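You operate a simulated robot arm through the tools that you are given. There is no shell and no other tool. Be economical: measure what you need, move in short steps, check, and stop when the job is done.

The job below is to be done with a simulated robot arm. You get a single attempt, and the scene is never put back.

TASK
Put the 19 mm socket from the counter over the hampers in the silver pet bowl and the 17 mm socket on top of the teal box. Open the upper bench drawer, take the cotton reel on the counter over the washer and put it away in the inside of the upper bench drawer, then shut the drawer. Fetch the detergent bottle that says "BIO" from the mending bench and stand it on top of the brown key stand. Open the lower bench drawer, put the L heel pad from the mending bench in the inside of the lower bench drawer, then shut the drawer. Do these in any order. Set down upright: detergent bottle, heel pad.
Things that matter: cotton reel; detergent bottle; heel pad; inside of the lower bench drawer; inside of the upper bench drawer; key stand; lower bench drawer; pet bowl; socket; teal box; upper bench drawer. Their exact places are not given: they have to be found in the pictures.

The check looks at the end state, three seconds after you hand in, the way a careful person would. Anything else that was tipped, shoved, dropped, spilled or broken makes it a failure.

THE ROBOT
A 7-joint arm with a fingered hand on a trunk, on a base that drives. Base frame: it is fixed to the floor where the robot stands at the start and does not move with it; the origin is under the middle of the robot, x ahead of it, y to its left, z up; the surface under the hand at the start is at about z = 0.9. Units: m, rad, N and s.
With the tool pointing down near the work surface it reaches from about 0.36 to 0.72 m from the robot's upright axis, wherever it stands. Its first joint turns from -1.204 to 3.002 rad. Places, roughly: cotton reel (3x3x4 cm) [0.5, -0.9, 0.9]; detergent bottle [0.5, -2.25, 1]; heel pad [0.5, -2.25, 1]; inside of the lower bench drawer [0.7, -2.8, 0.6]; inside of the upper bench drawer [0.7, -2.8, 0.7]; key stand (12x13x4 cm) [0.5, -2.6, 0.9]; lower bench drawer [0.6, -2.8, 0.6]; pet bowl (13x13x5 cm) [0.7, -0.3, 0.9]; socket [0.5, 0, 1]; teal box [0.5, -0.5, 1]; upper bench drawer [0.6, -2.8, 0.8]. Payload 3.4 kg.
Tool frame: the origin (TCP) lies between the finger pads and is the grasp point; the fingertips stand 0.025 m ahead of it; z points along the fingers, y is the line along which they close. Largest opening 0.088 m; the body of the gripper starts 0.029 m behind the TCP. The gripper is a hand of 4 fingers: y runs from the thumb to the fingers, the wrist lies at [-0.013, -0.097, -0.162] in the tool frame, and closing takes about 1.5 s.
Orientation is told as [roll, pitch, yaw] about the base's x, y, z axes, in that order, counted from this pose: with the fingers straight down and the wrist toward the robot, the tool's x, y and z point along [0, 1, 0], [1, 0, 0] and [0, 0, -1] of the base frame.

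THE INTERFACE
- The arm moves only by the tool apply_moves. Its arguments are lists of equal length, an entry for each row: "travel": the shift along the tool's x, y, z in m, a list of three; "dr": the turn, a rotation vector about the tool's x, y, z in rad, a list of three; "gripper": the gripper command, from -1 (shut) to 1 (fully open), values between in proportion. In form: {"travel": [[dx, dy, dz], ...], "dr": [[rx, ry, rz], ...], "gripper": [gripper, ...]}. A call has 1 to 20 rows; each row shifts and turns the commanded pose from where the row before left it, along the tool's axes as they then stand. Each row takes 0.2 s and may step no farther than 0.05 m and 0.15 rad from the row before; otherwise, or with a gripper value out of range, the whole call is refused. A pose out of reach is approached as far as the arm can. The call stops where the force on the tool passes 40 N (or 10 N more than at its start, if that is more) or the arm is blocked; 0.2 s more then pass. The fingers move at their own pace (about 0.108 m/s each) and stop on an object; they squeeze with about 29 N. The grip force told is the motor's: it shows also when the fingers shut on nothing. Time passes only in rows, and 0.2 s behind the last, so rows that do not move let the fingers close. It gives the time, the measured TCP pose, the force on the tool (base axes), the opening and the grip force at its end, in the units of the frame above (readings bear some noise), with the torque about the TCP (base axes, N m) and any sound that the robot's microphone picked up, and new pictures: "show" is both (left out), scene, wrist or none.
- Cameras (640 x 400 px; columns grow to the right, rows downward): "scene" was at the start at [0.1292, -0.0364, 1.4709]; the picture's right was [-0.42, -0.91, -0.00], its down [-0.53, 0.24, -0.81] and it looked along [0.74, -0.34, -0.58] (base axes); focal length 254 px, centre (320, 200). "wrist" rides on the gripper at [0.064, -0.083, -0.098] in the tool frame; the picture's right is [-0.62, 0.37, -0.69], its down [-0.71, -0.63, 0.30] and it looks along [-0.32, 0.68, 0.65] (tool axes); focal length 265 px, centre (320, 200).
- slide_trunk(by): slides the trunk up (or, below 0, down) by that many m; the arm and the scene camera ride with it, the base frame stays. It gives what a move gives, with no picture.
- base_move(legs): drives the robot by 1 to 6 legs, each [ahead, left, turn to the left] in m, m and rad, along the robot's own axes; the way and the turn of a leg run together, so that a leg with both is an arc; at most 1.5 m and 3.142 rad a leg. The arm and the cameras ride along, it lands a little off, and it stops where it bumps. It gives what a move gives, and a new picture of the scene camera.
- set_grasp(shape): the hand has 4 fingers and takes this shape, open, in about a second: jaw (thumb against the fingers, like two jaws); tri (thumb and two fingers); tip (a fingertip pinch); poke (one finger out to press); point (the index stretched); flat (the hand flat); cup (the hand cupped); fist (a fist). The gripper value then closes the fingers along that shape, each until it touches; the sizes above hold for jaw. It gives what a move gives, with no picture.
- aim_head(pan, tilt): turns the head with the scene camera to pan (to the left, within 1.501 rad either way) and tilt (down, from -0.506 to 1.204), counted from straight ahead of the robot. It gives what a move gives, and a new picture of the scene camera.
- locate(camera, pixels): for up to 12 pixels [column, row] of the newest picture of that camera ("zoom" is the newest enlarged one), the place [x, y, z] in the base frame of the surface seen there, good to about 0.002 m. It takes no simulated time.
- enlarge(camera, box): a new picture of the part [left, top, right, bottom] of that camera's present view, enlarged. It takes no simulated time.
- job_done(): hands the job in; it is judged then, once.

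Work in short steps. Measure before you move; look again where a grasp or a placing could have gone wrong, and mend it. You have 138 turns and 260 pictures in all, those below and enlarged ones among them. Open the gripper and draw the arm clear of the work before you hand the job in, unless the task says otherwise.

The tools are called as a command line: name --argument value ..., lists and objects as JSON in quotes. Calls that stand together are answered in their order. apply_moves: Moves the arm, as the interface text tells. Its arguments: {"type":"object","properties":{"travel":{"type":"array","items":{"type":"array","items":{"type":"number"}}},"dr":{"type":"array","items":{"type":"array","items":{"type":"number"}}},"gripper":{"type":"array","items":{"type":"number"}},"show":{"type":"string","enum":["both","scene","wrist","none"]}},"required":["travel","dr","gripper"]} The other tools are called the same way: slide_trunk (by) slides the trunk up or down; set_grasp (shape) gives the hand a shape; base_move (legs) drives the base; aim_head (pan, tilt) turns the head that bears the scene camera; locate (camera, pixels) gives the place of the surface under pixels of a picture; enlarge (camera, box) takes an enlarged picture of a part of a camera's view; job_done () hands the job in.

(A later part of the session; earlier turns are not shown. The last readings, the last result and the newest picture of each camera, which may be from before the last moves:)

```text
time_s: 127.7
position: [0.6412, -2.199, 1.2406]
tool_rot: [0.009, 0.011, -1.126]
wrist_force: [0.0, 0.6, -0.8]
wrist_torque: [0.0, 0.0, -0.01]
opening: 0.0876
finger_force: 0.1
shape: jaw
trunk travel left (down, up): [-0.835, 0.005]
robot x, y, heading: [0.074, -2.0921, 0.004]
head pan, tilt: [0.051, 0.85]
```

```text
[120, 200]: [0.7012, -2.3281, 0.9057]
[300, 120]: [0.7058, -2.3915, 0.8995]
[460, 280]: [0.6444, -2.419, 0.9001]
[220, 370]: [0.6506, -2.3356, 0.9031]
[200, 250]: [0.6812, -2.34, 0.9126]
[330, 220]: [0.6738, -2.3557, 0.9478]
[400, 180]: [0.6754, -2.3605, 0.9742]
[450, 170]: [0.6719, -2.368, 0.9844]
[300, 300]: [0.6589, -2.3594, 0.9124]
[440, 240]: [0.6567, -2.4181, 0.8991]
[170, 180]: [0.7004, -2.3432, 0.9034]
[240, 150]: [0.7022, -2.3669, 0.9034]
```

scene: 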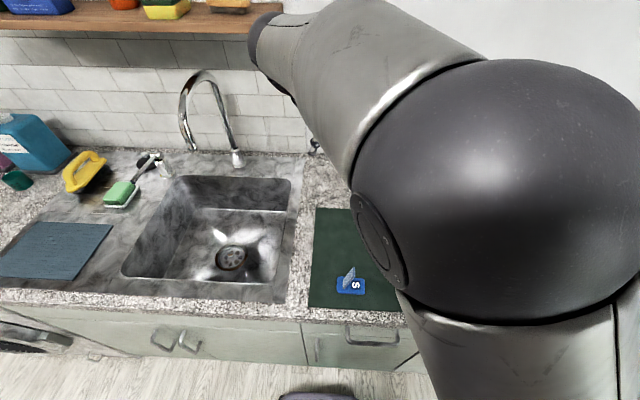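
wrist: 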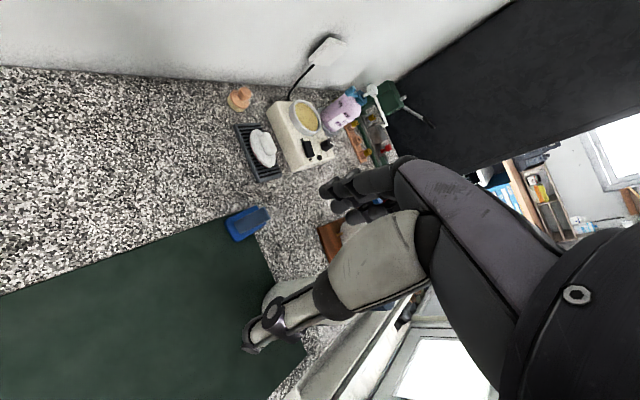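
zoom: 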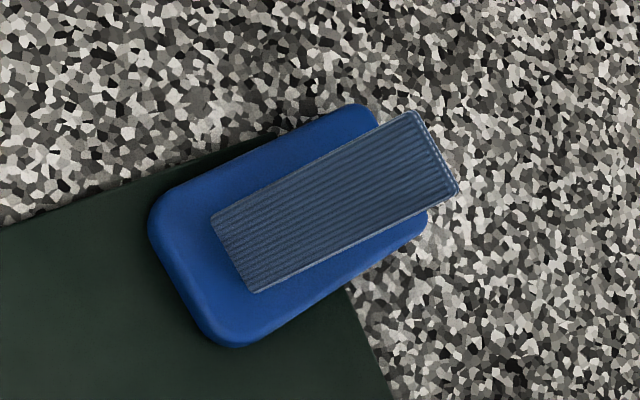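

The pad's ribbed plate stands with its normal along y, leaning ~0.2 rad, top z≈0.988, centre about (0.673,-2.359). I nudge the base ahead/left, turn yaw to -π/2, and move above the pad.

base_move --legs '[[0.055, 0.05, 0]]'

apply_moves --travel '[[0, 0, 0], [0, 0, 0], [0, 0, 0], [-0.005, 0.03, 0], [-0.005, 0.03, 0], [-0.005, 0.03, 0], [-0.004, 0.03, 0], [0, 0.03, 0], [0, 0.03, 0], [0, 0.02, 0], [0, 0, 0]]' --dr '[[0, 0, 0.148], [0, 0, 0.148], [0, 0, 0.148], [0, 0, 0], [0, 0, 0], [0, 0, 0], [0, 0, 0], [0, 0, 0], [0, 0, 0], [0, 0, 0], [0, 0, 0]]' --gripper '[1, 1, 1, 1, 1, 1, 1, 1, 1, 1, 1]'

```text
time_s: 128.8
position: [0.6945, -2.148, 1.2398]
tool_rot: [0.008, 0.012, -1.126]
wrist_force: [-0.7, 0.4, 0.7]
wrist_torque: [0.02, 0.0, -0.01]
opening: 0.0878
finger_force: 0.1
shape: jaw
trunk travel left (down, up): [-0.835, 0.005]
robot x, y, heading: [0.128, -2.0421, 0.005]
head pan, tilt: [0.051, 0.85]
```

scene: 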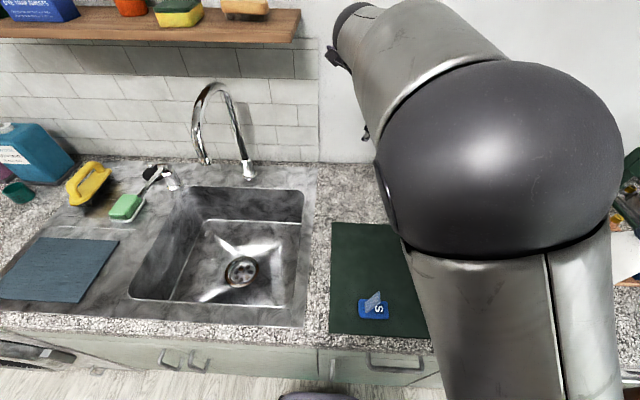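

```text
time_s: 131.2
position: [0.677, -2.3481, 1.2372]
tool_rot: [0.001, 0.013, -1.572]
wrist_force: [0.7, 0.7, -0.2]
wrist_torque: [0.0, -0.01, 0.02]
opening: 0.088
finger_force: 0.1
shape: jaw
trunk travel left (down, up): [-0.835, 0.005]
robot x, y, heading: [0.1304, -2.042, 0.002]
head pan, tilt: [0.051, 0.85]
```

scene: 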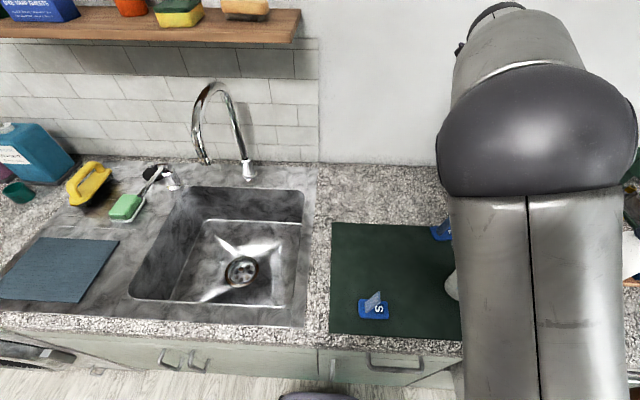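
wrist: 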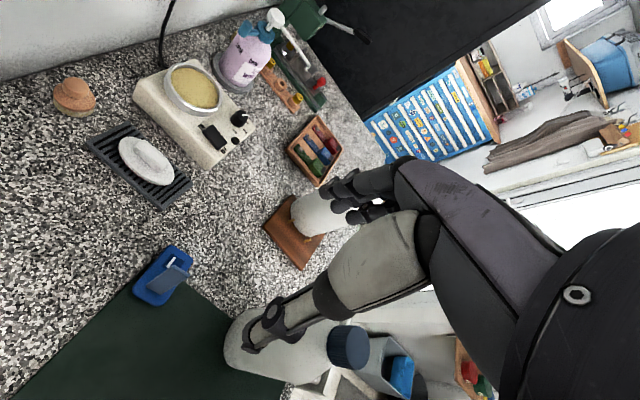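

I tilt the hand 0.2 rad to match the plate and descend to z≈1.09, then check the clearance to the COLOUR bottle.

apply_moves --travel '[[0, 0, 0], [0, 0, 0], [-0.001, 0.008, 0.029], [-0.001, 0.008, 0.029], [-0.001, 0.008, 0.029], [-0.001, 0.008, 0.029], [0, 0.0086, 0.029], [0, 0, 0]]' --dr '[[0.1, 0, 0], [0.1, 0, 0], [0, 0, 0], [0, 0, 0], [0, 0, 0], [0, 0, 0], [0, 0, 0], [0, 0, 0]]' --gripper '[0.8, 0.8, 0.8, 0.8, 0.8, 0.8, 0.8, 0.8]'

```text
time_s: 133.0
position: [0.6702, -2.3552, 1.0844]
tool_rot: [0.003, 0.215, -1.573]
wrist_force: [-0.7, 0.6, -0.6]
wrist_torque: [-0.02, -0.02, 0.0]
opening: 0.0795
finger_force: 0.1
shape: jaw
trunk travel left (down, up): [-0.835, 0.005]
robot x, y, heading: [0.1287, -2.0426, 0.008]
head pan, tilt: [0.051, 0.85]
```

scene: 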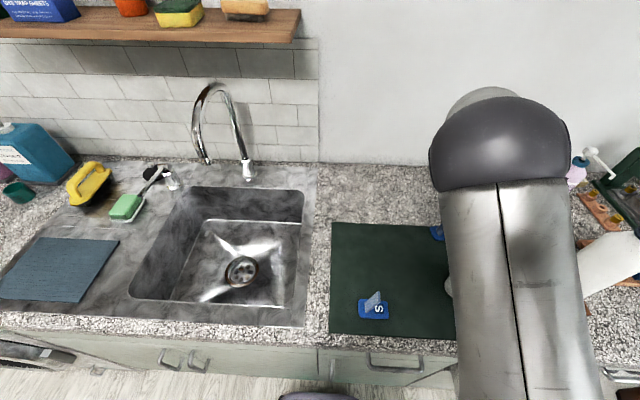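
wrist: 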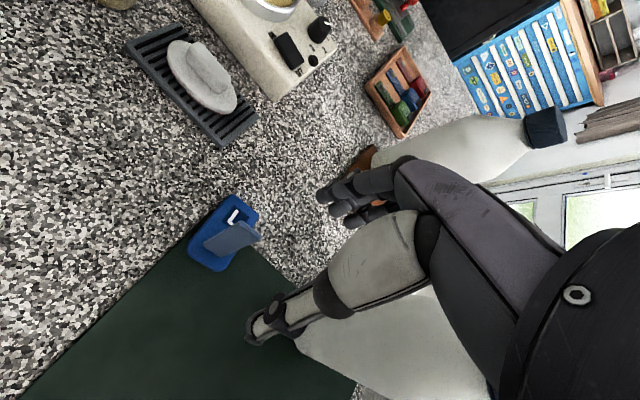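

I check the heights of the arm link over the COLOUR bottle region.

locate --camera "scene" --pixels '[[500, 150], [500, 200], [500, 260], [500, 330], [445, 260], [470, 110], [435, 160]]'

locate --camera "wrist" --pixels '[[380, 330], [320, 340], [240, 235], [225, 250], [440, 330], [235, 215]]'

```text
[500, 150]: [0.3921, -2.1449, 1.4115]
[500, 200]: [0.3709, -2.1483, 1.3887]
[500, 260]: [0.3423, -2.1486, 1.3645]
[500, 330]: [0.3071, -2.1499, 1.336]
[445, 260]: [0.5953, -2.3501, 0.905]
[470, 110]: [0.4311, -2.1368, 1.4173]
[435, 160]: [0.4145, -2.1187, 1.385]
```

```text
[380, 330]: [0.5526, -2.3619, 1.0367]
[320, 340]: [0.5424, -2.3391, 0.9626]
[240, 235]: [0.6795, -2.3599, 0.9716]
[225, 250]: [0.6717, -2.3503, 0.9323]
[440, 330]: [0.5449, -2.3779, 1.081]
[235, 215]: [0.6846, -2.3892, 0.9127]
```

All clear. I descend along the plate to TCP z≈0.97.

apply_moves --travel '[[0.002, 0.007, 0.0277], [0.002, 0.007, 0.0277], [0, 0.007, 0.0277], [0, 0.007, 0.0277], [0, 0, 0]]' --dr '[[0, 0, 0], [0, 0, 0], [0, 0, 0], [0, 0, 0], [0, 0, 0]]' --gripper '[0.7, 0.7, 0.7, 0.7, 0.7]' --show "wrist"

```text
time_s: 134.2
position: [0.6734, -2.3618, 0.9712]
tool_rot: [0.001, 0.214, -1.572]
wrist_force: [-0.3, 0.2, -0.3]
wrist_torque: [0.01, 0.0, 0.0]
opening: 0.0749
finger_force: 0.0
shape: jaw
trunk travel left (down, up): [-0.835, 0.005]
robot x, y, heading: [0.1277, -2.0447, 0.006]
head pan, tilt: [0.051, 0.85]
```

wrist: 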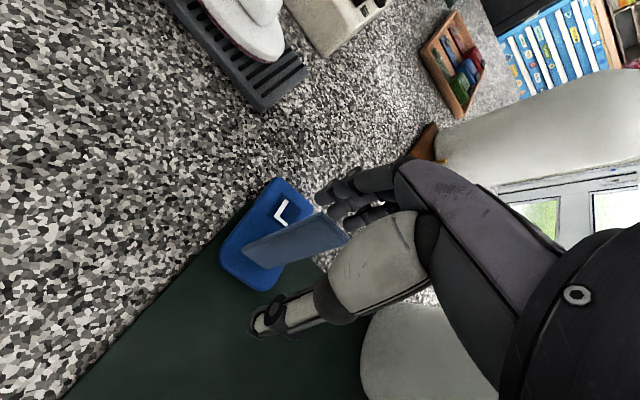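

The plate is between thumb and fingers. I close slowly.

apply_moves --travel '[[0, 0, 0], [0, 0, 0], [0, 0, 0], [0, 0, 0], [0, 0, 0], [0, 0, 0], [0, 0, 0], [0, 0, 0], [0, 0, 0]]' --dr '[[0, 0, 0], [0, 0, 0], [0, 0, 0], [0, 0, 0], [0, 0, 0], [0, 0, 0], [0, 0, 0], [0, 0, 0], [0, 0, 0]]' --gripper '[0.4, 0.1, -0.2, -0.4, -0.6, -0.8, -1, -1, -1]' --show "wrist"

```text
time_s: 136.2
position: [0.6737, -2.3615, 0.9715]
tool_rot: [0.001, 0.214, -1.572]
wrist_force: [-1.3, -0.2, 1.3]
wrist_torque: [-0.07, -0.02, 0.01]
opening: 0.0
finger_force: 29.1
shape: jaw
trunk travel left (down, up): [-0.835, 0.005]
robot x, y, heading: [0.1315, -2.0408, 0.004]
head pan, tilt: [0.051, 0.85]
```

wrist: 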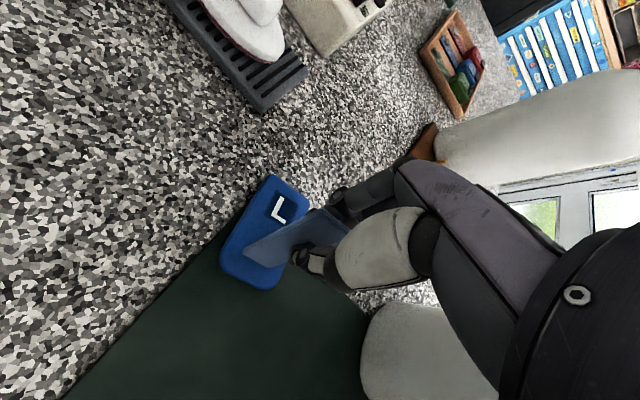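

Closed on the plate. I lift straight up 0.2 m and check that it is held.

apply_moves --travel '[[0, -0.003, -0.015], [0, -0.005, -0.0245], [0, -0.006, -0.029], [0, -0.006, -0.029], [0, -0.006, -0.029], [0, -0.006, -0.029], [0, -0.006, -0.029], [0, -0.006, -0.025], [0, 0, 0]]' --dr '[[0, 0, 0], [0, 0, 0], [0, 0, 0], [0, 0, 0], [0, 0, 0], [0, 0, 0], [0, 0, 0], [0, 0, 0], [0, 0, 0]]' --gripper '[-1, -1, -1, -1, -1, -1, -1, -1, -1]'

```text
time_s: 138.2
position: [0.6753, -2.3639, 1.1852]
tool_rot: [-0.001, 0.213, -1.572]
wrist_force: [0.4, 0.0, -0.3]
wrist_torque: [0.01, 0.02, -0.04]
opening: 0.0
finger_force: 29.0
shape: jaw
trunk travel left (down, up): [-0.835, 0.005]
robot x, y, heading: [0.1299, -2.043, 0.006]
head pan, tilt: [0.051, 0.85]
```

scene: 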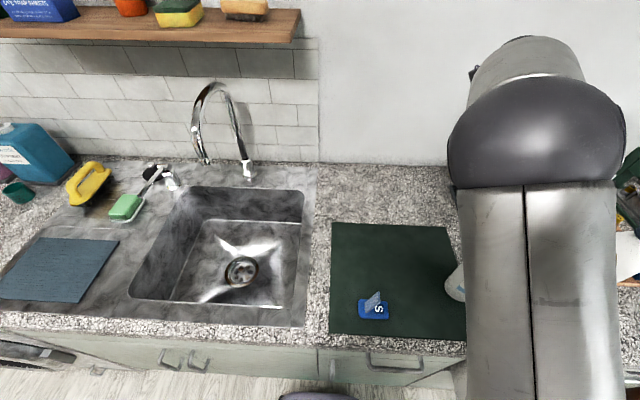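
wrist: 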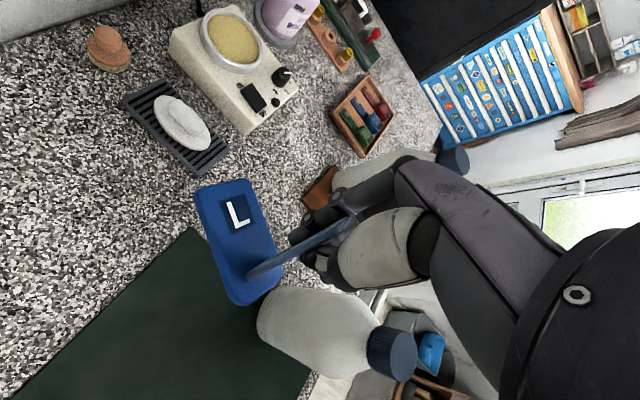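

The pad is held with its base level. I shift it left past the COLOUR bottle, then drive back and right to near the open drawer.

apply_moves --travel '[[0, -0.0336, 0.0022], [0, -0.0336, 0.0022], [0, -0.0336, 0.0022], [0, -0.0336, 0.0022], [0, -0.0336, 0.0022], [0, -0.0336, 0.0022], [0, 0, 0]]' --dr '[[0, 0, 0], [0, 0, 0], [0, 0, 0], [0, 0, 0], [0, 0, 0], [0, 0, 0], [0, 0, 0]]' --gripper '[-1, -1, -1, -1, -1, -1, -1]' --show "none"

base_move --legs '[[-0.42, 0, 0], [0, -0.15, 0]]'

aim_head --pan -0.5 --tilt 0.85

```text
time_s: 139.8
position: [0.6747, -2.1823, 1.2144]
tool_rot: [-0.007, 0.262, -1.614]
wrist_force: [0.1, 0.2, -0.4]
wrist_torque: [-0.03, 0.06, -0.03]
opening: 0.0
finger_force: 29.0
shape: jaw
trunk travel left (down, up): [-0.835, 0.005]
robot x, y, heading: [0.1291, -2.044, 0.004]
head pan, tilt: [0.051, 0.85]
```

```text
time_s: 143.3
position: [0.2619, -2.3243, 1.2168]
tool_rot: [0.002, 0.264, -1.602]
wrist_force: [-0.3, -0.1, -0.8]
wrist_torque: [0.0, 0.02, 0.01]
opening: 0.0
finger_force: 29.1
shape: jaw
trunk travel left (down, up): [-0.835, 0.005]
robot x, y, heading: [-0.285, -2.1919, 0.006]
head pan, tilt: [0.051, 0.85]
```

scene: 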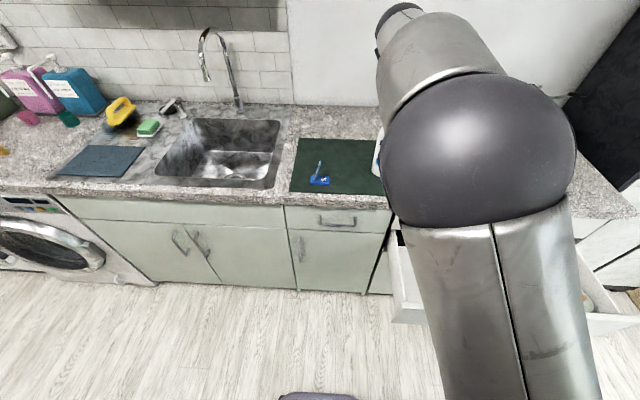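

```text
time_s: 144.2
position: [0.2622, -2.326, 1.2175]
tool_rot: [-0.002, 0.27, -1.605]
wrist_force: [-0.2, -0.1, -0.6]
wrist_torque: [0.01, 0.01, 0.02]
opening: 0.0
finger_force: 29.0
shape: jaw
trunk travel left (down, up): [-0.835, 0.005]
robot x, y, heading: [-0.2845, -2.1932, 0.01]
head pan, tilt: [-0.499, 0.85]
```

scene: 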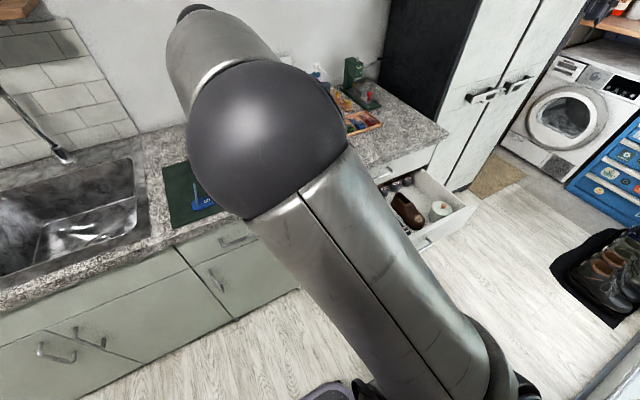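

The arm blocks the scene view, so I shift the hand right over the drawer and use the wrist camera.

apply_moves --travel '[[0, 0.025, 0], [0, 0.025, 0], [0, 0.025, 0], [0, 0.025, 0], [0, 0.025, 0], [0, 0, 0]]' --dr '[[0, 0, 0], [0, 0, 0], [-0.03, 0, 0], [-0.02, 0, -0.03], [0, 0, 0], [0, 0, 0]]' --gripper '[-1, -1, -1, -1, -1, -1]' --show "none"

slide_trunk --by -0.2

apply_moves --travel '[[0, 0, 0]]' --dr '[[0, 0, 0]]' --gripper '[-1]'

```text
time_s: 145.7
position: [0.2595, -2.4454, 1.1847]
tool_rot: [0.006, 0.212, -1.572]
wrist_force: [0.5, -0.2, -0.5]
wrist_torque: [0.01, 0.0, 0.03]
opening: 0.0
finger_force: 28.9
shape: jaw
trunk travel left (down, up): [-0.835, 0.005]
robot x, y, heading: [-0.2826, -2.1912, 0.013]
head pan, tilt: [-0.499, 0.85]
```

```text
time_s: 147.8
position: [0.2584, -2.4448, 0.9846]
tool_rot: [0.008, 0.214, -1.572]
wrist_force: [0.0, -0.8, -1.0]
wrist_torque: [0.01, 0.02, 0.0]
opening: 0.0
finger_force: 29.1
shape: jaw
trunk travel left (down, up): [-0.635, 0.205]
robot x, y, heading: [-0.2844, -2.1905, 0.005]
head pan, tilt: [-0.499, 0.85]
```

```text
time_s: 148.2
position: [0.2592, -2.4453, 0.9847]
tool_rot: [0.006, 0.213, -1.573]
wrist_force: [0.3, 0.0, 0.2]
wrist_torque: [-0.01, -0.01, 0.01]
opening: 0.0002
finger_force: 29.1
shape: jaw
trunk travel left (down, up): [-0.635, 0.205]
robot x, y, heading: [-0.2863, -2.1908, 0.012]
head pan, tilt: [-0.499, 0.85]
```

scene: 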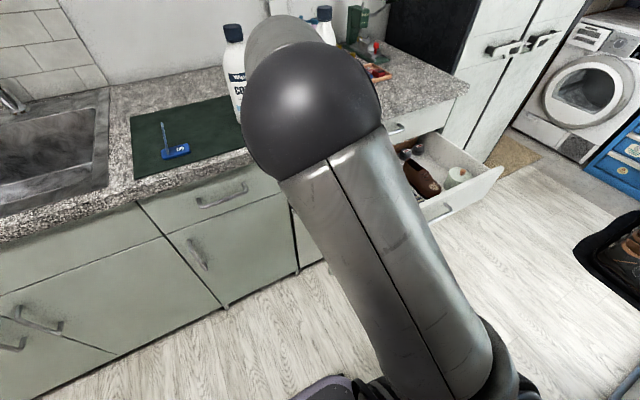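
wrist: 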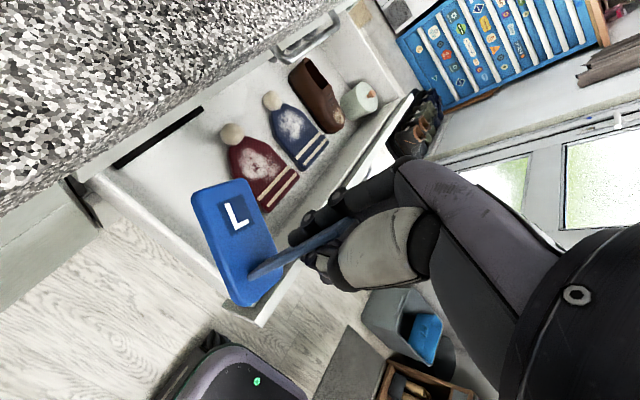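

I locate free floor and the red hat in the drawer from the wrist view.

locate --camera "wrist" --pixels '[[225, 165], [232, 135], [180, 165], [150, 175], [270, 210], [235, 150], [150, 215], [195, 160], [285, 225], [255, 325], [105, 175], [140, 180]]'

```text
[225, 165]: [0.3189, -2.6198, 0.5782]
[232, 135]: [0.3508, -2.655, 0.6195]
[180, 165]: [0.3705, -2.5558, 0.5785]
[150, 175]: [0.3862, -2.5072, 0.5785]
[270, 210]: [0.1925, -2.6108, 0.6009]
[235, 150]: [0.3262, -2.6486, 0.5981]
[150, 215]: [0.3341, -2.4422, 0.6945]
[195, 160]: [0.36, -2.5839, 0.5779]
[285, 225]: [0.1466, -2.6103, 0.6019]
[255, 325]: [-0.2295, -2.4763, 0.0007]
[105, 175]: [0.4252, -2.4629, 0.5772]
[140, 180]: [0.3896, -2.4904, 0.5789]
```

Free floor spans y -2.46…-2.60. I move to y≈-2.525 and lower by trunk to TCP z≈0.72.

apply_moves --travel '[[0, 0.027, -0.005], [0, 0.027, -0.005], [0, 0.027, -0.005], [0, 0, 0]]' --dr '[[0, 0, 0], [0, 0, 0], [0, 0, 0], [0, 0, 0]]' --gripper '[-1, -1, -1, -1]' --show "none"

slide_trunk --by -0.25

apply_moves --travel '[[0, 0, 0]]' --dr '[[0, 0, 0]]' --gripper '[-1]'

```text
time_s: 149.2
position: [0.2587, -2.5277, 0.9829]
tool_rot: [0.008, 0.213, -1.572]
wrist_force: [-0.3, -0.2, 0.0]
wrist_torque: [-0.03, 0.04, 0.04]
opening: 0.0
finger_force: 28.7
shape: jaw
trunk travel left (down, up): [-0.635, 0.205]
robot x, y, heading: [-0.2823, -2.1876, 0.009]
head pan, tilt: [-0.499, 0.85]
```

```text
time_s: 151.8
position: [0.2602, -2.5268, 0.7313]
tool_rot: [0.007, 0.212, -1.572]
wrist_force: [0.5, 0.2, -0.2]
wrist_torque: [-0.04, 0.0, 0.0]
opening: 0.0
finger_force: 29.1
shape: jaw
trunk travel left (down, up): [-0.385, 0.455]
robot x, y, heading: [-0.2858, -2.191, 0.005]
head pan, tilt: [-0.499, 0.85]
```

```text
time_s: 152.2
position: [0.2593, -2.5268, 0.7318]
tool_rot: [0.006, 0.214, -1.573]
wrist_force: [0.0, 0.0, -1.0]
wrist_torque: [-0.01, 0.02, 0.01]
opening: 0.0
finger_force: 29.1
shape: jaw
trunk travel left (down, up): [-0.385, 0.455]
robot x, y, heading: [-0.2823, -2.1918, 0.006]
head pan, tilt: [-0.499, 0.85]
```

scene: 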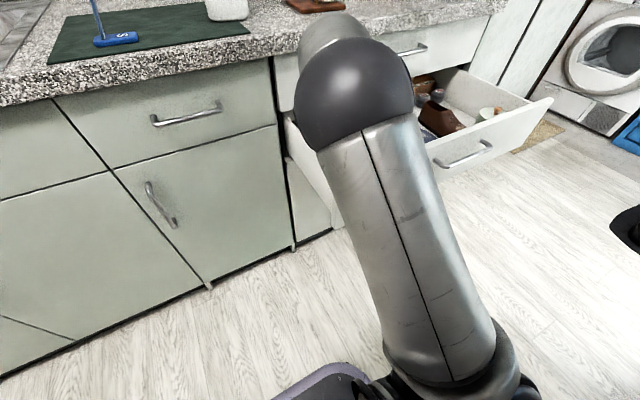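
wrist: 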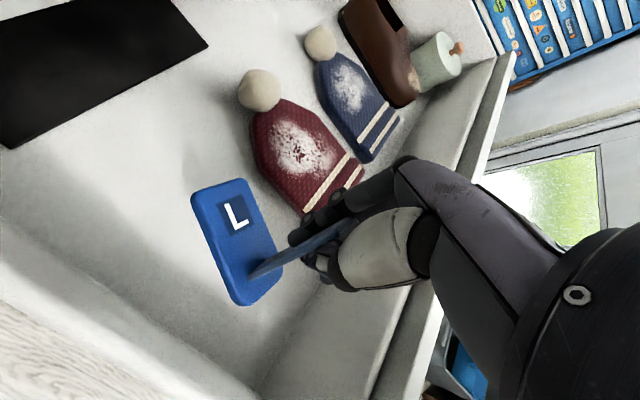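

I measure the pad base height and the nearest hat edge before the final lowering.

locate --camera "wrist" --pixels '[[205, 215], [240, 295], [245, 190], [270, 265], [262, 180], [285, 200], [250, 110], [250, 330], [180, 300], [300, 310], [240, 240]]'

```text
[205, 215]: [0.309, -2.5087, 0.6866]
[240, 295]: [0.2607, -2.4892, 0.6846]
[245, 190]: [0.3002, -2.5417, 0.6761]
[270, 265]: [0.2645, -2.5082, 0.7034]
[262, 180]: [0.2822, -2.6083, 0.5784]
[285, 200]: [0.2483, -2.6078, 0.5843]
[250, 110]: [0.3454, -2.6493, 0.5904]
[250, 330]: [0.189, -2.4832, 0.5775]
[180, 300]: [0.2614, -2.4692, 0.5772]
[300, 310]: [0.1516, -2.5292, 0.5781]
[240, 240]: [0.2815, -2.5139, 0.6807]
```

The base seems tilted relative to level. I zoom in for more accurate points on its top face.

enlarge --camera "wrist" --box '[170, 160, 370, 320]'

locate --camera "zoom" --pixels '[[120, 130], [160, 250], [220, 100], [260, 200], [200, 320], [240, 400], [150, 180], [290, 260], [190, 200], [330, 330], [450, 270], [560, 220]]'

```text
2.50 times, centred on (270, 240) of wrist
```

zoom: 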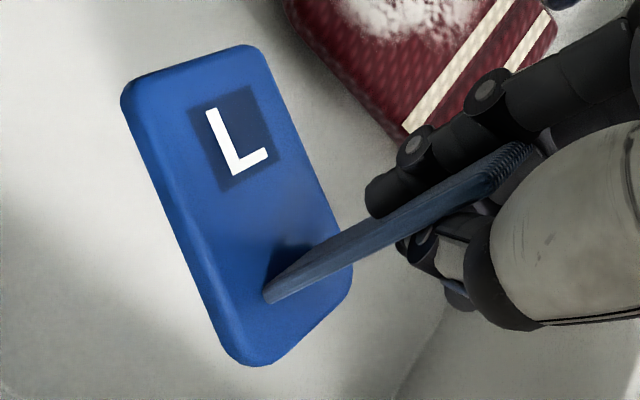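

```text
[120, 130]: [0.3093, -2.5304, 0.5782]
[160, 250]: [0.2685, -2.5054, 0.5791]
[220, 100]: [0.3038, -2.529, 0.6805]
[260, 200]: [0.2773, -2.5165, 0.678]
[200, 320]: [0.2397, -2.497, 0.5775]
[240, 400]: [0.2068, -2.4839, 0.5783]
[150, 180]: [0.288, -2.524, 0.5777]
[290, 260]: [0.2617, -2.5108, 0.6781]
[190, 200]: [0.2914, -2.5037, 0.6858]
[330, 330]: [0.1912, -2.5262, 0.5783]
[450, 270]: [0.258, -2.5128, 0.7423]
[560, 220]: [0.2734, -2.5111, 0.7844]
```

The pad turned in the grip; its base slopes about 0.2 in x and 0.3 in y. I counter-rotate the hand and measure again.

apply_moves --travel '[[0, 0, 0], [0, 0, 0], [0, 0, 0], [0, 0, 0]]' --dr '[[-0.1, -0.065, 0.014], [-0.1, -0.065, 0.014], [-0.1, -0.065, 0.014], [0, 0, 0]]' --gripper '[-1, -1, -1, -1]' --show "wrist"

enlarge --camera "wrist" --box '[170, 160, 370, 320]'

locate --camera "zoom" --pixels '[[180, 75], [160, 110], [220, 100], [260, 90], [200, 160], [260, 200], [180, 200], [210, 250], [290, 260], [240, 320], [300, 310], [320, 240]]'

```text
time_s: 153.2
position: [0.2594, -2.5268, 0.7329]
tool_rot: [-0.192, -0.091, -1.588]
wrist_force: [-0.4, 0.4, -0.8]
wrist_torque: [0.02, -0.01, 0.04]
opening: 0.0003
finger_force: 28.9
shape: jaw
trunk travel left (down, up): [-0.385, 0.455]
robot x, y, heading: [-0.2872, -2.1934, 0.006]
head pan, tilt: [-0.499, 0.85]
```

wrist: 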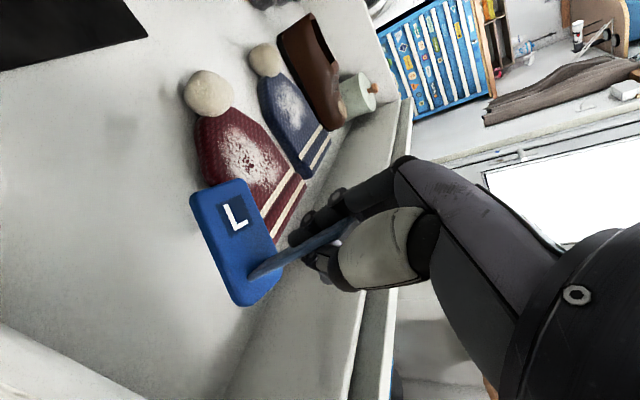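

```text
2.50 times, centred on (270, 240) of wrist
```

zoom: 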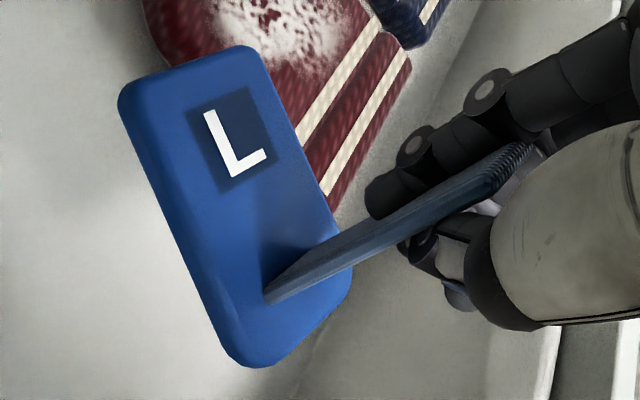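

```text
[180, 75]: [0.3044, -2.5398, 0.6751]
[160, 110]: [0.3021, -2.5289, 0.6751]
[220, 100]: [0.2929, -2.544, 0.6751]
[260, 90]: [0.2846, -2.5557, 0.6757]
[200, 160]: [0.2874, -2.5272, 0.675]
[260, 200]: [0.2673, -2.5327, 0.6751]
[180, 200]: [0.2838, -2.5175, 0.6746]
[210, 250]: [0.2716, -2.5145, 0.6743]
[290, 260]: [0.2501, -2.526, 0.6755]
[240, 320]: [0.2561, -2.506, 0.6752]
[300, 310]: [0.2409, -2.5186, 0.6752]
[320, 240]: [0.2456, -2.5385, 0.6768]
```

The base is now level (top z 0.675 everywhere). I lower 0.075 m via the trunk, then finish with the arm.

slide_trunk --by -0.075

enlarge --camera "wrist" --box '[120, 120, 440, 360]'

locate --camera "zoom" --pixels '[[220, 180], [250, 230], [270, 270], [130, 250], [200, 330], [300, 140], [240, 130]]'

```text
time_s: 154.3
position: [0.2602, -2.5264, 0.6566]
tool_rot: [-0.191, -0.089, -1.587]
wrist_force: [0.1, -0.1, -0.2]
wrist_torque: [0.02, 0.03, 0.03]
opening: 0.0001
finger_force: 28.9
shape: jaw
trunk travel left (down, up): [-0.31, 0.53]
robot x, y, heading: [-0.2813, -2.192, 0.008]
head pan, tilt: [-0.499, 0.85]
```

```text
1.67 times, centred on (280, 240) of wrist
```

zoom: 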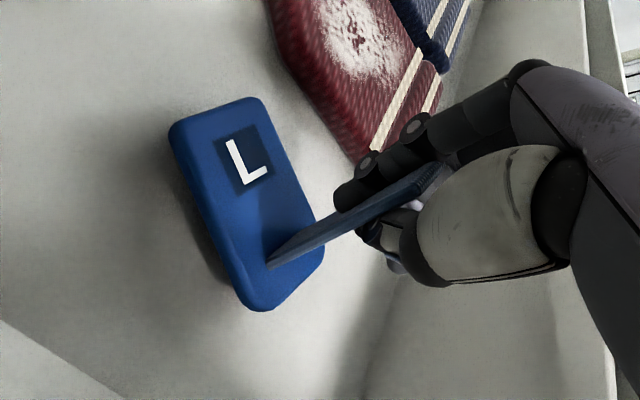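

```text
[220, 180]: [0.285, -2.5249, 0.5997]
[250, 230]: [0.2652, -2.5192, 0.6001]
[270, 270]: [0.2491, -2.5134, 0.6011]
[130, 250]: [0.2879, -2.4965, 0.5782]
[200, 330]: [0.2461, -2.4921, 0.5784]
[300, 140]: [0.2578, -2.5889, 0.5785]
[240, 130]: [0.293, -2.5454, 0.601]
```

About 9 mm remains. I lower 8 mm with the trunk, then open the fingers a little.

slide_trunk --by -0.009

apply_moves --travel '[[0, 0, 0], [0, 0, 0], [0, 0, 0], [0, 0, 0], [0, 0, 0]]' --dr '[[0, 0, 0], [0, 0, 0], [0, 0, 0], [0, 0, 0], [0, 0, 0]]' --gripper '[-0.8, -0.6, -0.4, -0.3, -0.3]' --show "wrist"

```text
time_s: 154.9
position: [0.2603, -2.528, 0.6482]
tool_rot: [-0.189, -0.09, -1.586]
wrist_force: [-0.5, -0.8, -0.4]
wrist_torque: [0.0, 0.02, 0.02]
opening: 0.0
finger_force: 29.9
shape: jaw
trunk travel left (down, up): [-0.301, 0.539]
robot x, y, heading: [-0.2867, -2.191, 0.007]
head pan, tilt: [-0.499, 0.85]
```

```text
time_s: 156.1
position: [0.2606, -2.5264, 0.6476]
tool_rot: [-0.191, -0.089, -1.586]
wrist_force: [-0.7, 0.1, -1.3]
wrist_torque: [0.0, 0.06, -0.01]
opening: 0.0304
finger_force: 0.1
shape: jaw
trunk travel left (down, up): [-0.301, 0.539]
robot x, y, heading: [-0.2847, -2.1936, 0.013]
head pan, tilt: [-0.499, 0.85]
```

wrist: 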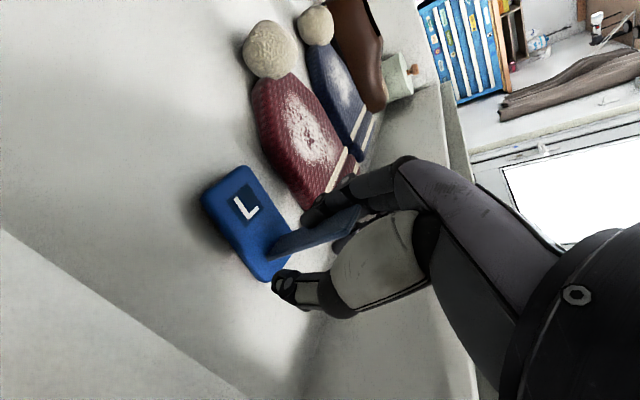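

The plate is free of the thumb. I open slightly more and raise the trunk, then check the pad.

apply_moves --travel '[[0, 0, 0], [0, 0, 0]]' --dr '[[0, 0, 0], [0, 0, 0]]' --gripper '[-0.15, -0.1]' --show "none"

slide_trunk --by 0.25

apply_moves --travel '[[0, 0, 0]]' --dr '[[0, 0, 0]]' --gripper '[0]'

```text
time_s: 156.7
position: [0.2603, -2.5269, 0.6479]
tool_rot: [-0.189, -0.089, -1.587]
wrist_force: [0.0, 0.5, 0.8]
wrist_torque: [-0.01, 0.0, 0.01]
opening: 0.0393
finger_force: 0.1
shape: jaw
trunk travel left (down, up): [-0.301, 0.539]
robot x, y, heading: [-0.285, -2.1904, 0.01]
head pan, tilt: [-0.499, 0.85]
```

```text
time_s: 159.3
position: [0.2594, -2.5291, 0.8991]
tool_rot: [-0.189, -0.09, -1.587]
wrist_force: [0.2, -0.2, -0.2]
wrist_torque: [0.0, 0.01, 0.01]
opening: 0.0393
finger_force: 0.0
shape: jaw
trunk travel left (down, up): [-0.551, 0.289]
robot x, y, heading: [-0.2831, -2.1887, 0.008]
head pan, tilt: [-0.499, 0.85]
```

```text
time_s: 159.7
position: [0.2597, -2.5272, 0.8978]
tool_rot: [-0.19, -0.088, -1.586]
wrist_force: [0.0, 0.6, -1.1]
wrist_torque: [0.01, 0.0, -0.01]
opening: 0.0435
finger_force: 0.1
shape: jaw
trunk travel left (down, up): [-0.551, 0.289]
robot x, y, heading: [-0.2877, -2.1935, 0.008]
head pan, tilt: [-0.499, 0.85]
```

scene: 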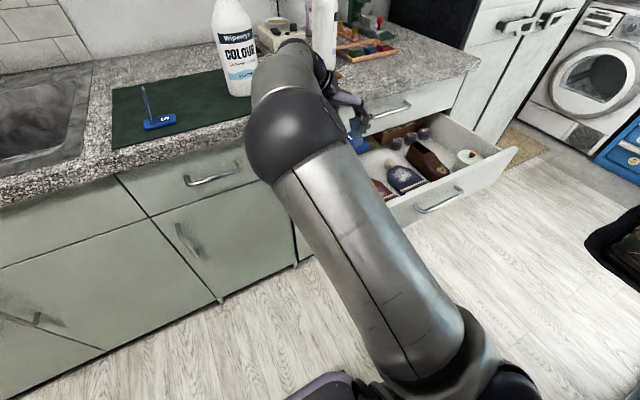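
wrist: 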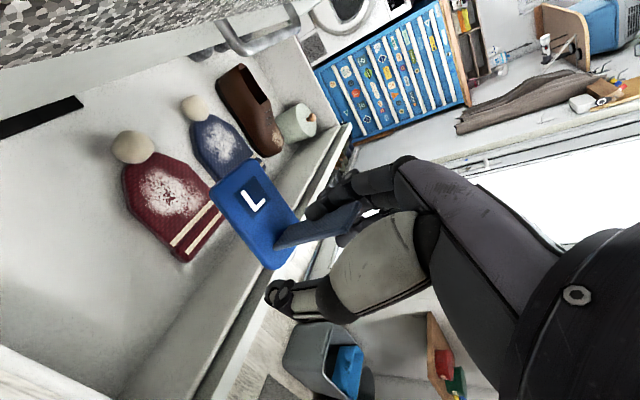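

The pad came up with the hand — it is caught on the fingers. I zoom in to understand.

enlarge --camera "wrist" --box '[200, 150, 440, 310]'

enlarge --camera "scene" --box '[310, 60, 400, 170]'

```text
2.50 times, centred on (320, 230) of wrist
```

zoom: 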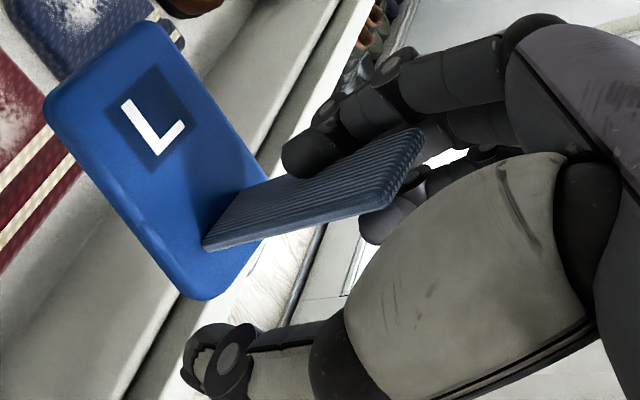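

```text
3.64 times, centred on (355, 115) of scene
```

zoom: 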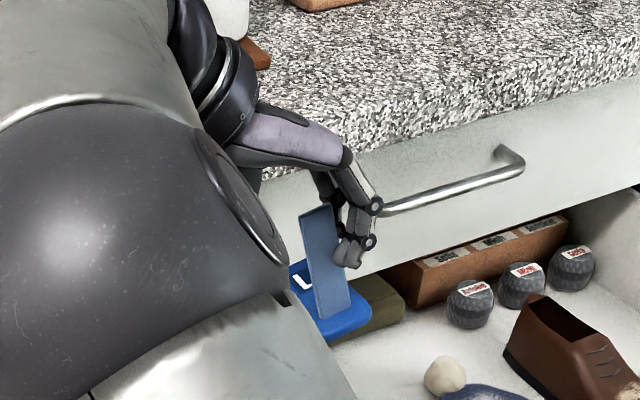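

The plate is wedged between two adjacent fingers. I measure its pose here before setting it back on the drawer floor.

enlarge --camera "wrist" --box '[200, 150, 440, 310]'

locate --camera "zoom" --pixels '[[80, 100], [110, 60], [140, 60], [200, 150], [170, 200], [130, 180], [200, 240], [210, 270], [230, 190], [300, 210], [380, 150], [300, 150]]'

```text
2.50 times, centred on (320, 230) of wrist
```

zoom: 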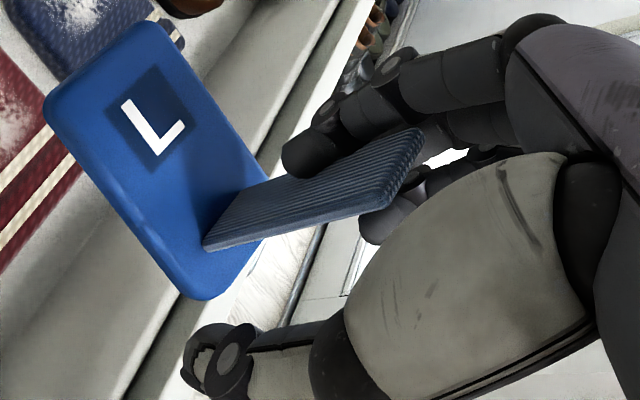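

```text
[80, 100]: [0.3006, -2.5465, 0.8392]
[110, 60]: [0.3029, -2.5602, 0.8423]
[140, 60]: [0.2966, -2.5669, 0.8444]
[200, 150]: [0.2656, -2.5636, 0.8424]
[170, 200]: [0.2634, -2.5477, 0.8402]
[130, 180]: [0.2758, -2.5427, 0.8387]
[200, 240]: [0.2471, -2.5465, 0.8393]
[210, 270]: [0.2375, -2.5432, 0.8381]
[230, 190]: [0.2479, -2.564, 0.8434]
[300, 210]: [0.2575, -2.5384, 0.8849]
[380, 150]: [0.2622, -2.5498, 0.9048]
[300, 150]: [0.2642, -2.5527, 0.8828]
```

The pad is nearly level (slope about -0.2 in y). I correct the tilt, shift 2 cm left, and lower back to the floor.

apply_moves --travel '[[0, -0.01, 0], [0, -0.01, 0], [0, 0, 0]]' --dr '[[0.1, 0, 0], [0.09, 0, 0], [0, 0, 0]]' --gripper '[0, 0, 0]' --show "none"

slide_trunk --by -0.235

enlarge --camera "wrist" --box '[160, 130, 440, 330]'

locate --camera "zoom" --pixels '[[140, 120], [180, 100], [220, 180], [200, 220], [230, 260], [255, 190], [100, 250], [150, 300], [250, 100]]'

```text
time_s: 160.5
position: [0.2601, -2.5063, 0.8976]
tool_rot: [-0.19, 0.1, -1.622]
wrist_force: [0.2, 0.3, -0.4]
wrist_torque: [0.01, -0.02, 0.0]
opening: 0.0439
finger_force: 0.0
shape: jaw
trunk travel left (down, up): [-0.551, 0.289]
robot x, y, heading: [-0.2851, -2.1913, 0.01]
head pan, tilt: [-0.499, 0.85]
```

```text
time_s: 162.9
position: [0.2592, -2.5071, 0.6618]
tool_rot: [-0.191, 0.099, -1.62]
wrist_force: [0.5, 0.1, 0.1]
wrist_torque: [0.01, 0.03, -0.01]
opening: 0.0438
finger_force: 0.0
shape: jaw
trunk travel left (down, up): [-0.316, 0.524]
robot x, y, heading: [-0.2866, -2.1901, 0.006]
head pan, tilt: [-0.499, 0.85]
```

```text
2.00 times, centred on (300, 230) of wrist
```

zoom: 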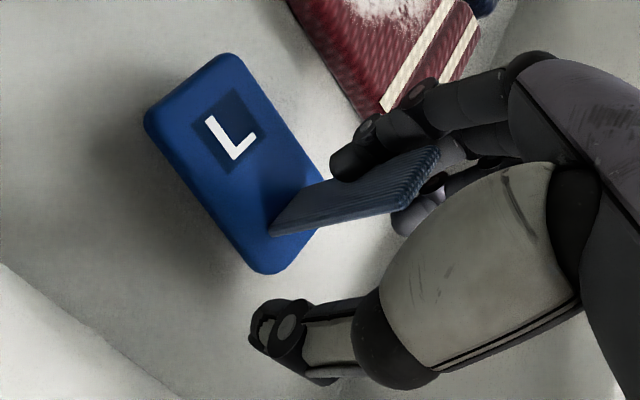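

```text
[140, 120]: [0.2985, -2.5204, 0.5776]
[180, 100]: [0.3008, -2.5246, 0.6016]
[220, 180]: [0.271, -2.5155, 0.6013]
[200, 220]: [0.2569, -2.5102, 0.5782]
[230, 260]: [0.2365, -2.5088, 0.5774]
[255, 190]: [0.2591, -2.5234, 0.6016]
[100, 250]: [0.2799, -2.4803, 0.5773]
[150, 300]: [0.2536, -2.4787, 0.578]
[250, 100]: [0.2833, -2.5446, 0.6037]
```

Level with ~11 mm gap. I lower 10 mm, then change the hand to the "tip" shape so the other fingers curl away from the plate.

slide_trunk --by -0.011

set_grasp --shape "tip"

enlarge --camera "wrist" --box '[160, 130, 440, 330]'

```text
time_s: 163.5
position: [0.2593, -2.5068, 0.6525]
tool_rot: [-0.19, 0.098, -1.621]
wrist_force: [-0.7, 0.0, 0.1]
wrist_torque: [0.02, -0.02, 0.02]
opening: 0.0437
finger_force: 0.0
shape: jaw
trunk travel left (down, up): [-0.305, 0.535]
robot x, y, heading: [-0.2848, -2.1906, 0.012]
head pan, tilt: [-0.499, 0.85]
```

```text
time_s: 164.4
position: [0.2598, -2.5069, 0.6527]
tool_rot: [-0.191, 0.099, -1.622]
wrist_force: [-0.5, -0.8, -0.5]
wrist_torque: [0.0, 0.02, 0.01]
opening: 0.088
finger_force: 0.1
shape: tip
trunk travel left (down, up): [-0.305, 0.535]
robot x, y, heading: [-0.2826, -2.1896, 0.01]
head pan, tilt: [-0.499, 0.85]
```

```text
2.00 times, centred on (300, 230) of wrist
```

zoom: 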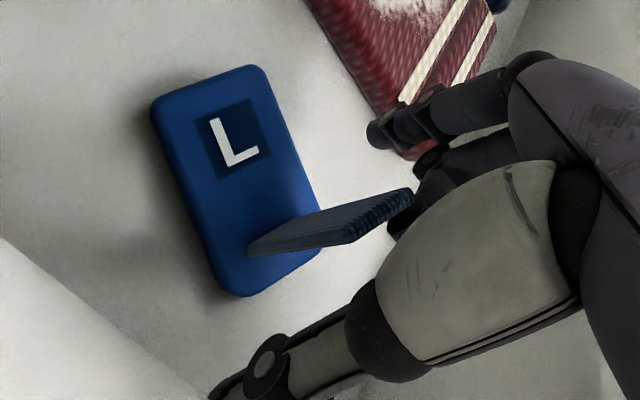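

The plate now looks free. I raise 4 cm and check that the pad stays.

slide_trunk --by 0.04

enlarge --camera "wrist" --box '[120, 100, 440, 340]'

locate --camera "zoom" --pixels '[[190, 150], [230, 130], [220, 200], [250, 190], [240, 250], [290, 220], [330, 190]]'

```text
time_s: 165.3
position: [0.2591, -2.5083, 0.6909]
tool_rot: [-0.191, 0.098, -1.623]
wrist_force: [-0.1, 0.0, 0.2]
wrist_torque: [0.01, 0.0, -0.04]
opening: 0.0879
finger_force: 0.1
shape: tip
trunk travel left (down, up): [-0.345, 0.495]
robot x, y, heading: [-0.2873, -2.193, 0.012]
head pan, tilt: [-0.499, 0.85]
```

```text
1.67 times, centred on (280, 220) of wrist
```

zoom: 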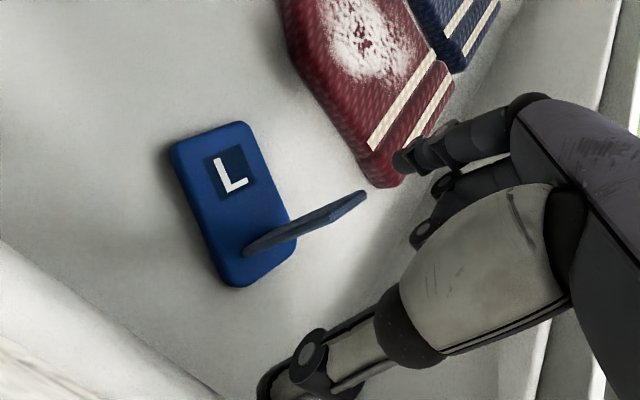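

```text
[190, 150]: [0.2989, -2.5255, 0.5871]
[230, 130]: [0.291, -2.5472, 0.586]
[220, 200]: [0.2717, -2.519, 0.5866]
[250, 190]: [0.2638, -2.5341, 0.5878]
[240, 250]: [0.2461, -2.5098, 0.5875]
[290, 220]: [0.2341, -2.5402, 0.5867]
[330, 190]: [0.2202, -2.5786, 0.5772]
```

The L pad stands flat in the drawer. I raise the hand well clear, back away, and start turning the hand back to yaw 0.

slide_trunk --by 0.4

set_grasp --shape "jaw"

base_move --legs '[[-0.1, 0, 0], [0, -0.5, 0]]'

apply_moves --travel '[[0, 0, 0], [0, 0, 0], [0, 0, 0], [0, 0, 0], [0, 0, 0], [0, 0, 0], [0, 0, 0], [0, 0, 0], [0, 0, 0], [0, 0, 0], [0, 0, 0], [0, 0, 0], [0, 0, 0]]' --dr '[[-0.09, 0.14, 0], [0, 0.05, 0], [0, 0, -0.148], [0, 0, -0.148], [0, 0, -0.148], [0, 0, -0.148], [0, 0, -0.148], [0, 0, -0.148], [0, 0, -0.148], [0, 0, -0.148], [0, 0, -0.148], [0, 0, -0.148], [0, 0, -0.14]]' --gripper '[-1, -1, -1, -1, -1, -1, -1, -1, -1, -1, -1, -1, -1]'

```text
time_s: 169.1
position: [0.2602, -2.5073, 1.0925]
tool_rot: [-0.189, 0.098, -1.622]
wrist_force: [-0.7, 0.0, 0.9]
wrist_torque: [0.04, 0.04, 0.03]
opening: 0.088
finger_force: 0.0
shape: tip
trunk travel left (down, up): [-0.745, 0.095]
robot x, y, heading: [-0.2828, -2.1898, 0.008]
head pan, tilt: [-0.499, 0.85]
```

```text
time_s: 170.0
position: [0.2599, -2.5064, 1.0936]
tool_rot: [-0.188, 0.099, -1.622]
wrist_force: [0.5, 0.2, 0.2]
wrist_torque: [0.0, 0.0, -0.02]
opening: 0.0877
finger_force: 0.1
shape: jaw
trunk travel left (down, up): [-0.745, 0.095]
robot x, y, heading: [-0.2852, -2.1938, 0.009]
head pan, tilt: [-0.499, 0.85]
```

```text
time_s: 173.8
position: [0.1642, -3.0238, 1.0919]
tool_rot: [-0.19, 0.1, -1.62]
wrist_force: [0.3, 0.4, 0.3]
wrist_torque: [-0.02, 0.02, 0.0]
opening: 0.0879
finger_force: 0.1
shape: jaw
trunk travel left (down, up): [-0.745, 0.095]
robot x, y, heading: [-0.383, -2.7068, 0.01]
head pan, tilt: [-0.499, 0.85]
```

scene: 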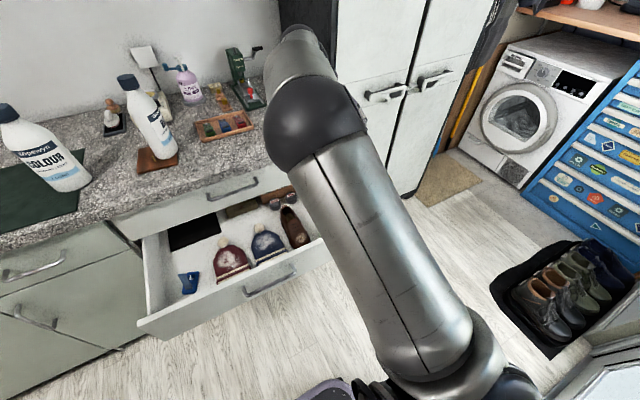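

```text
refused: row 1 steps farther than a row can; nothing moved
```

The pad is visible in the drawer at (190,283). I redo the reorientation with smaller rotation rows.

apply_moves --travel '[[0, 0, 0], [0, 0, 0], [0, 0, 0], [0, 0, 0], [0, 0, 0], [0, 0, 0], [0, 0, 0], [0, 0, 0], [0, 0, 0], [0, 0, 0], [0, 0, 0], [0, 0, 0], [0, 0, 0], [0.03, 0, 0], [0.04, 0, 0], [0.04, 0, 0], [0.04, 0, 0], [0.04, 0, 0], [0.04, 0, 0], [0, 0, 0]]' --dr '[[-0.05, 0.1, 0], [-0.05, 0.09, 0], [0, 0, -0.147], [0, 0, -0.147], [0, 0, -0.147], [0, 0, -0.147], [0, 0, -0.147], [0, 0, -0.147], [0, 0, -0.147], [0, 0, -0.147], [0, 0, -0.147], [0, 0, -0.147], [0, 0, -0.14], [0, 0, 0], [0, 0, 0], [0, 0, 0], [0, 0, 0], [0, 0, 0], [0, 0, 0], [0, 0, 0]]' --gripper '[-1, -1, -1, -1, -1, -1, -1, -1, -1, -1, -1, -1, -1, -1, -1, -1, -1, -1, -1, -1]' --show "none"

apply_moves --travel '[[0, 0, 0], [0, 0, 0], [0, 0, 0], [0, 0, 0], [0, 0, 0], [0, 0, 0], [0, 0, 0], [0, 0, 0], [0, 0, 0], [0, 0, 0]]' --dr '[[-0.14, 0, 0], [-0.14, 0, 0], [-0.14, 0, 0], [-0.14, 0, 0], [-0.14, 0, 0], [-0.14, 0, 0], [-0.14, 0, 0], [-0.14, 0, 0], [-0.14, 0, 0], [0, 0, 0]]' --gripper '[-1, -1, -1, -1, -1, -1, -1, -1, -1, -1]'

```text
time_s: 178.0
position: [0.1613, -2.7956, 1.0931]
tool_rot: [0.001, 0.0, -0.002]
wrist_force: [-0.2, -0.3, -0.5]
wrist_torque: [-0.02, 0.04, 0.03]
opening: 0.0
finger_force: 29.3
shape: jaw
trunk travel left (down, up): [-0.745, 0.095]
robot x, y, heading: [-0.3808, -2.7096, 0.012]
head pan, tilt: [-0.499, 0.85]
```

```text
time_s: 180.2
position: [0.1653, -2.7987, 1.0969]
tool_rot: [0.062, -1.266, -0.074]
wrist_force: [0.1, 0.3, -0.1]
wrist_torque: [-0.01, 0.02, 0.06]
opening: 0.0002
finger_force: 29.1
shape: jaw
trunk travel left (down, up): [-0.745, 0.095]
robot x, y, heading: [-0.3811, -2.7103, 0.008]
head pan, tilt: [-0.499, 0.85]
```

scene: 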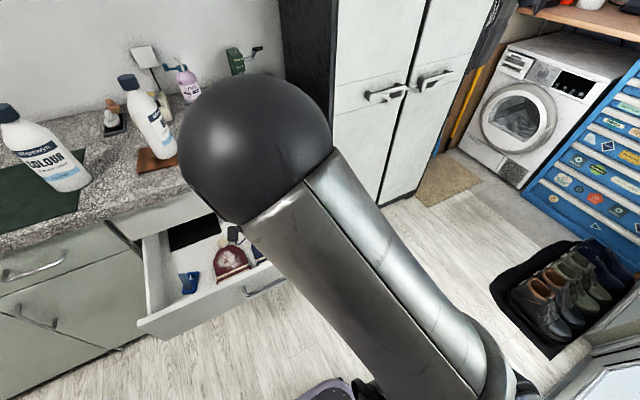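
wrist: 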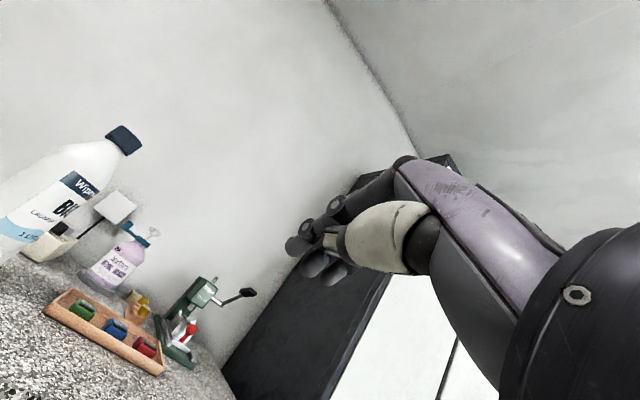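

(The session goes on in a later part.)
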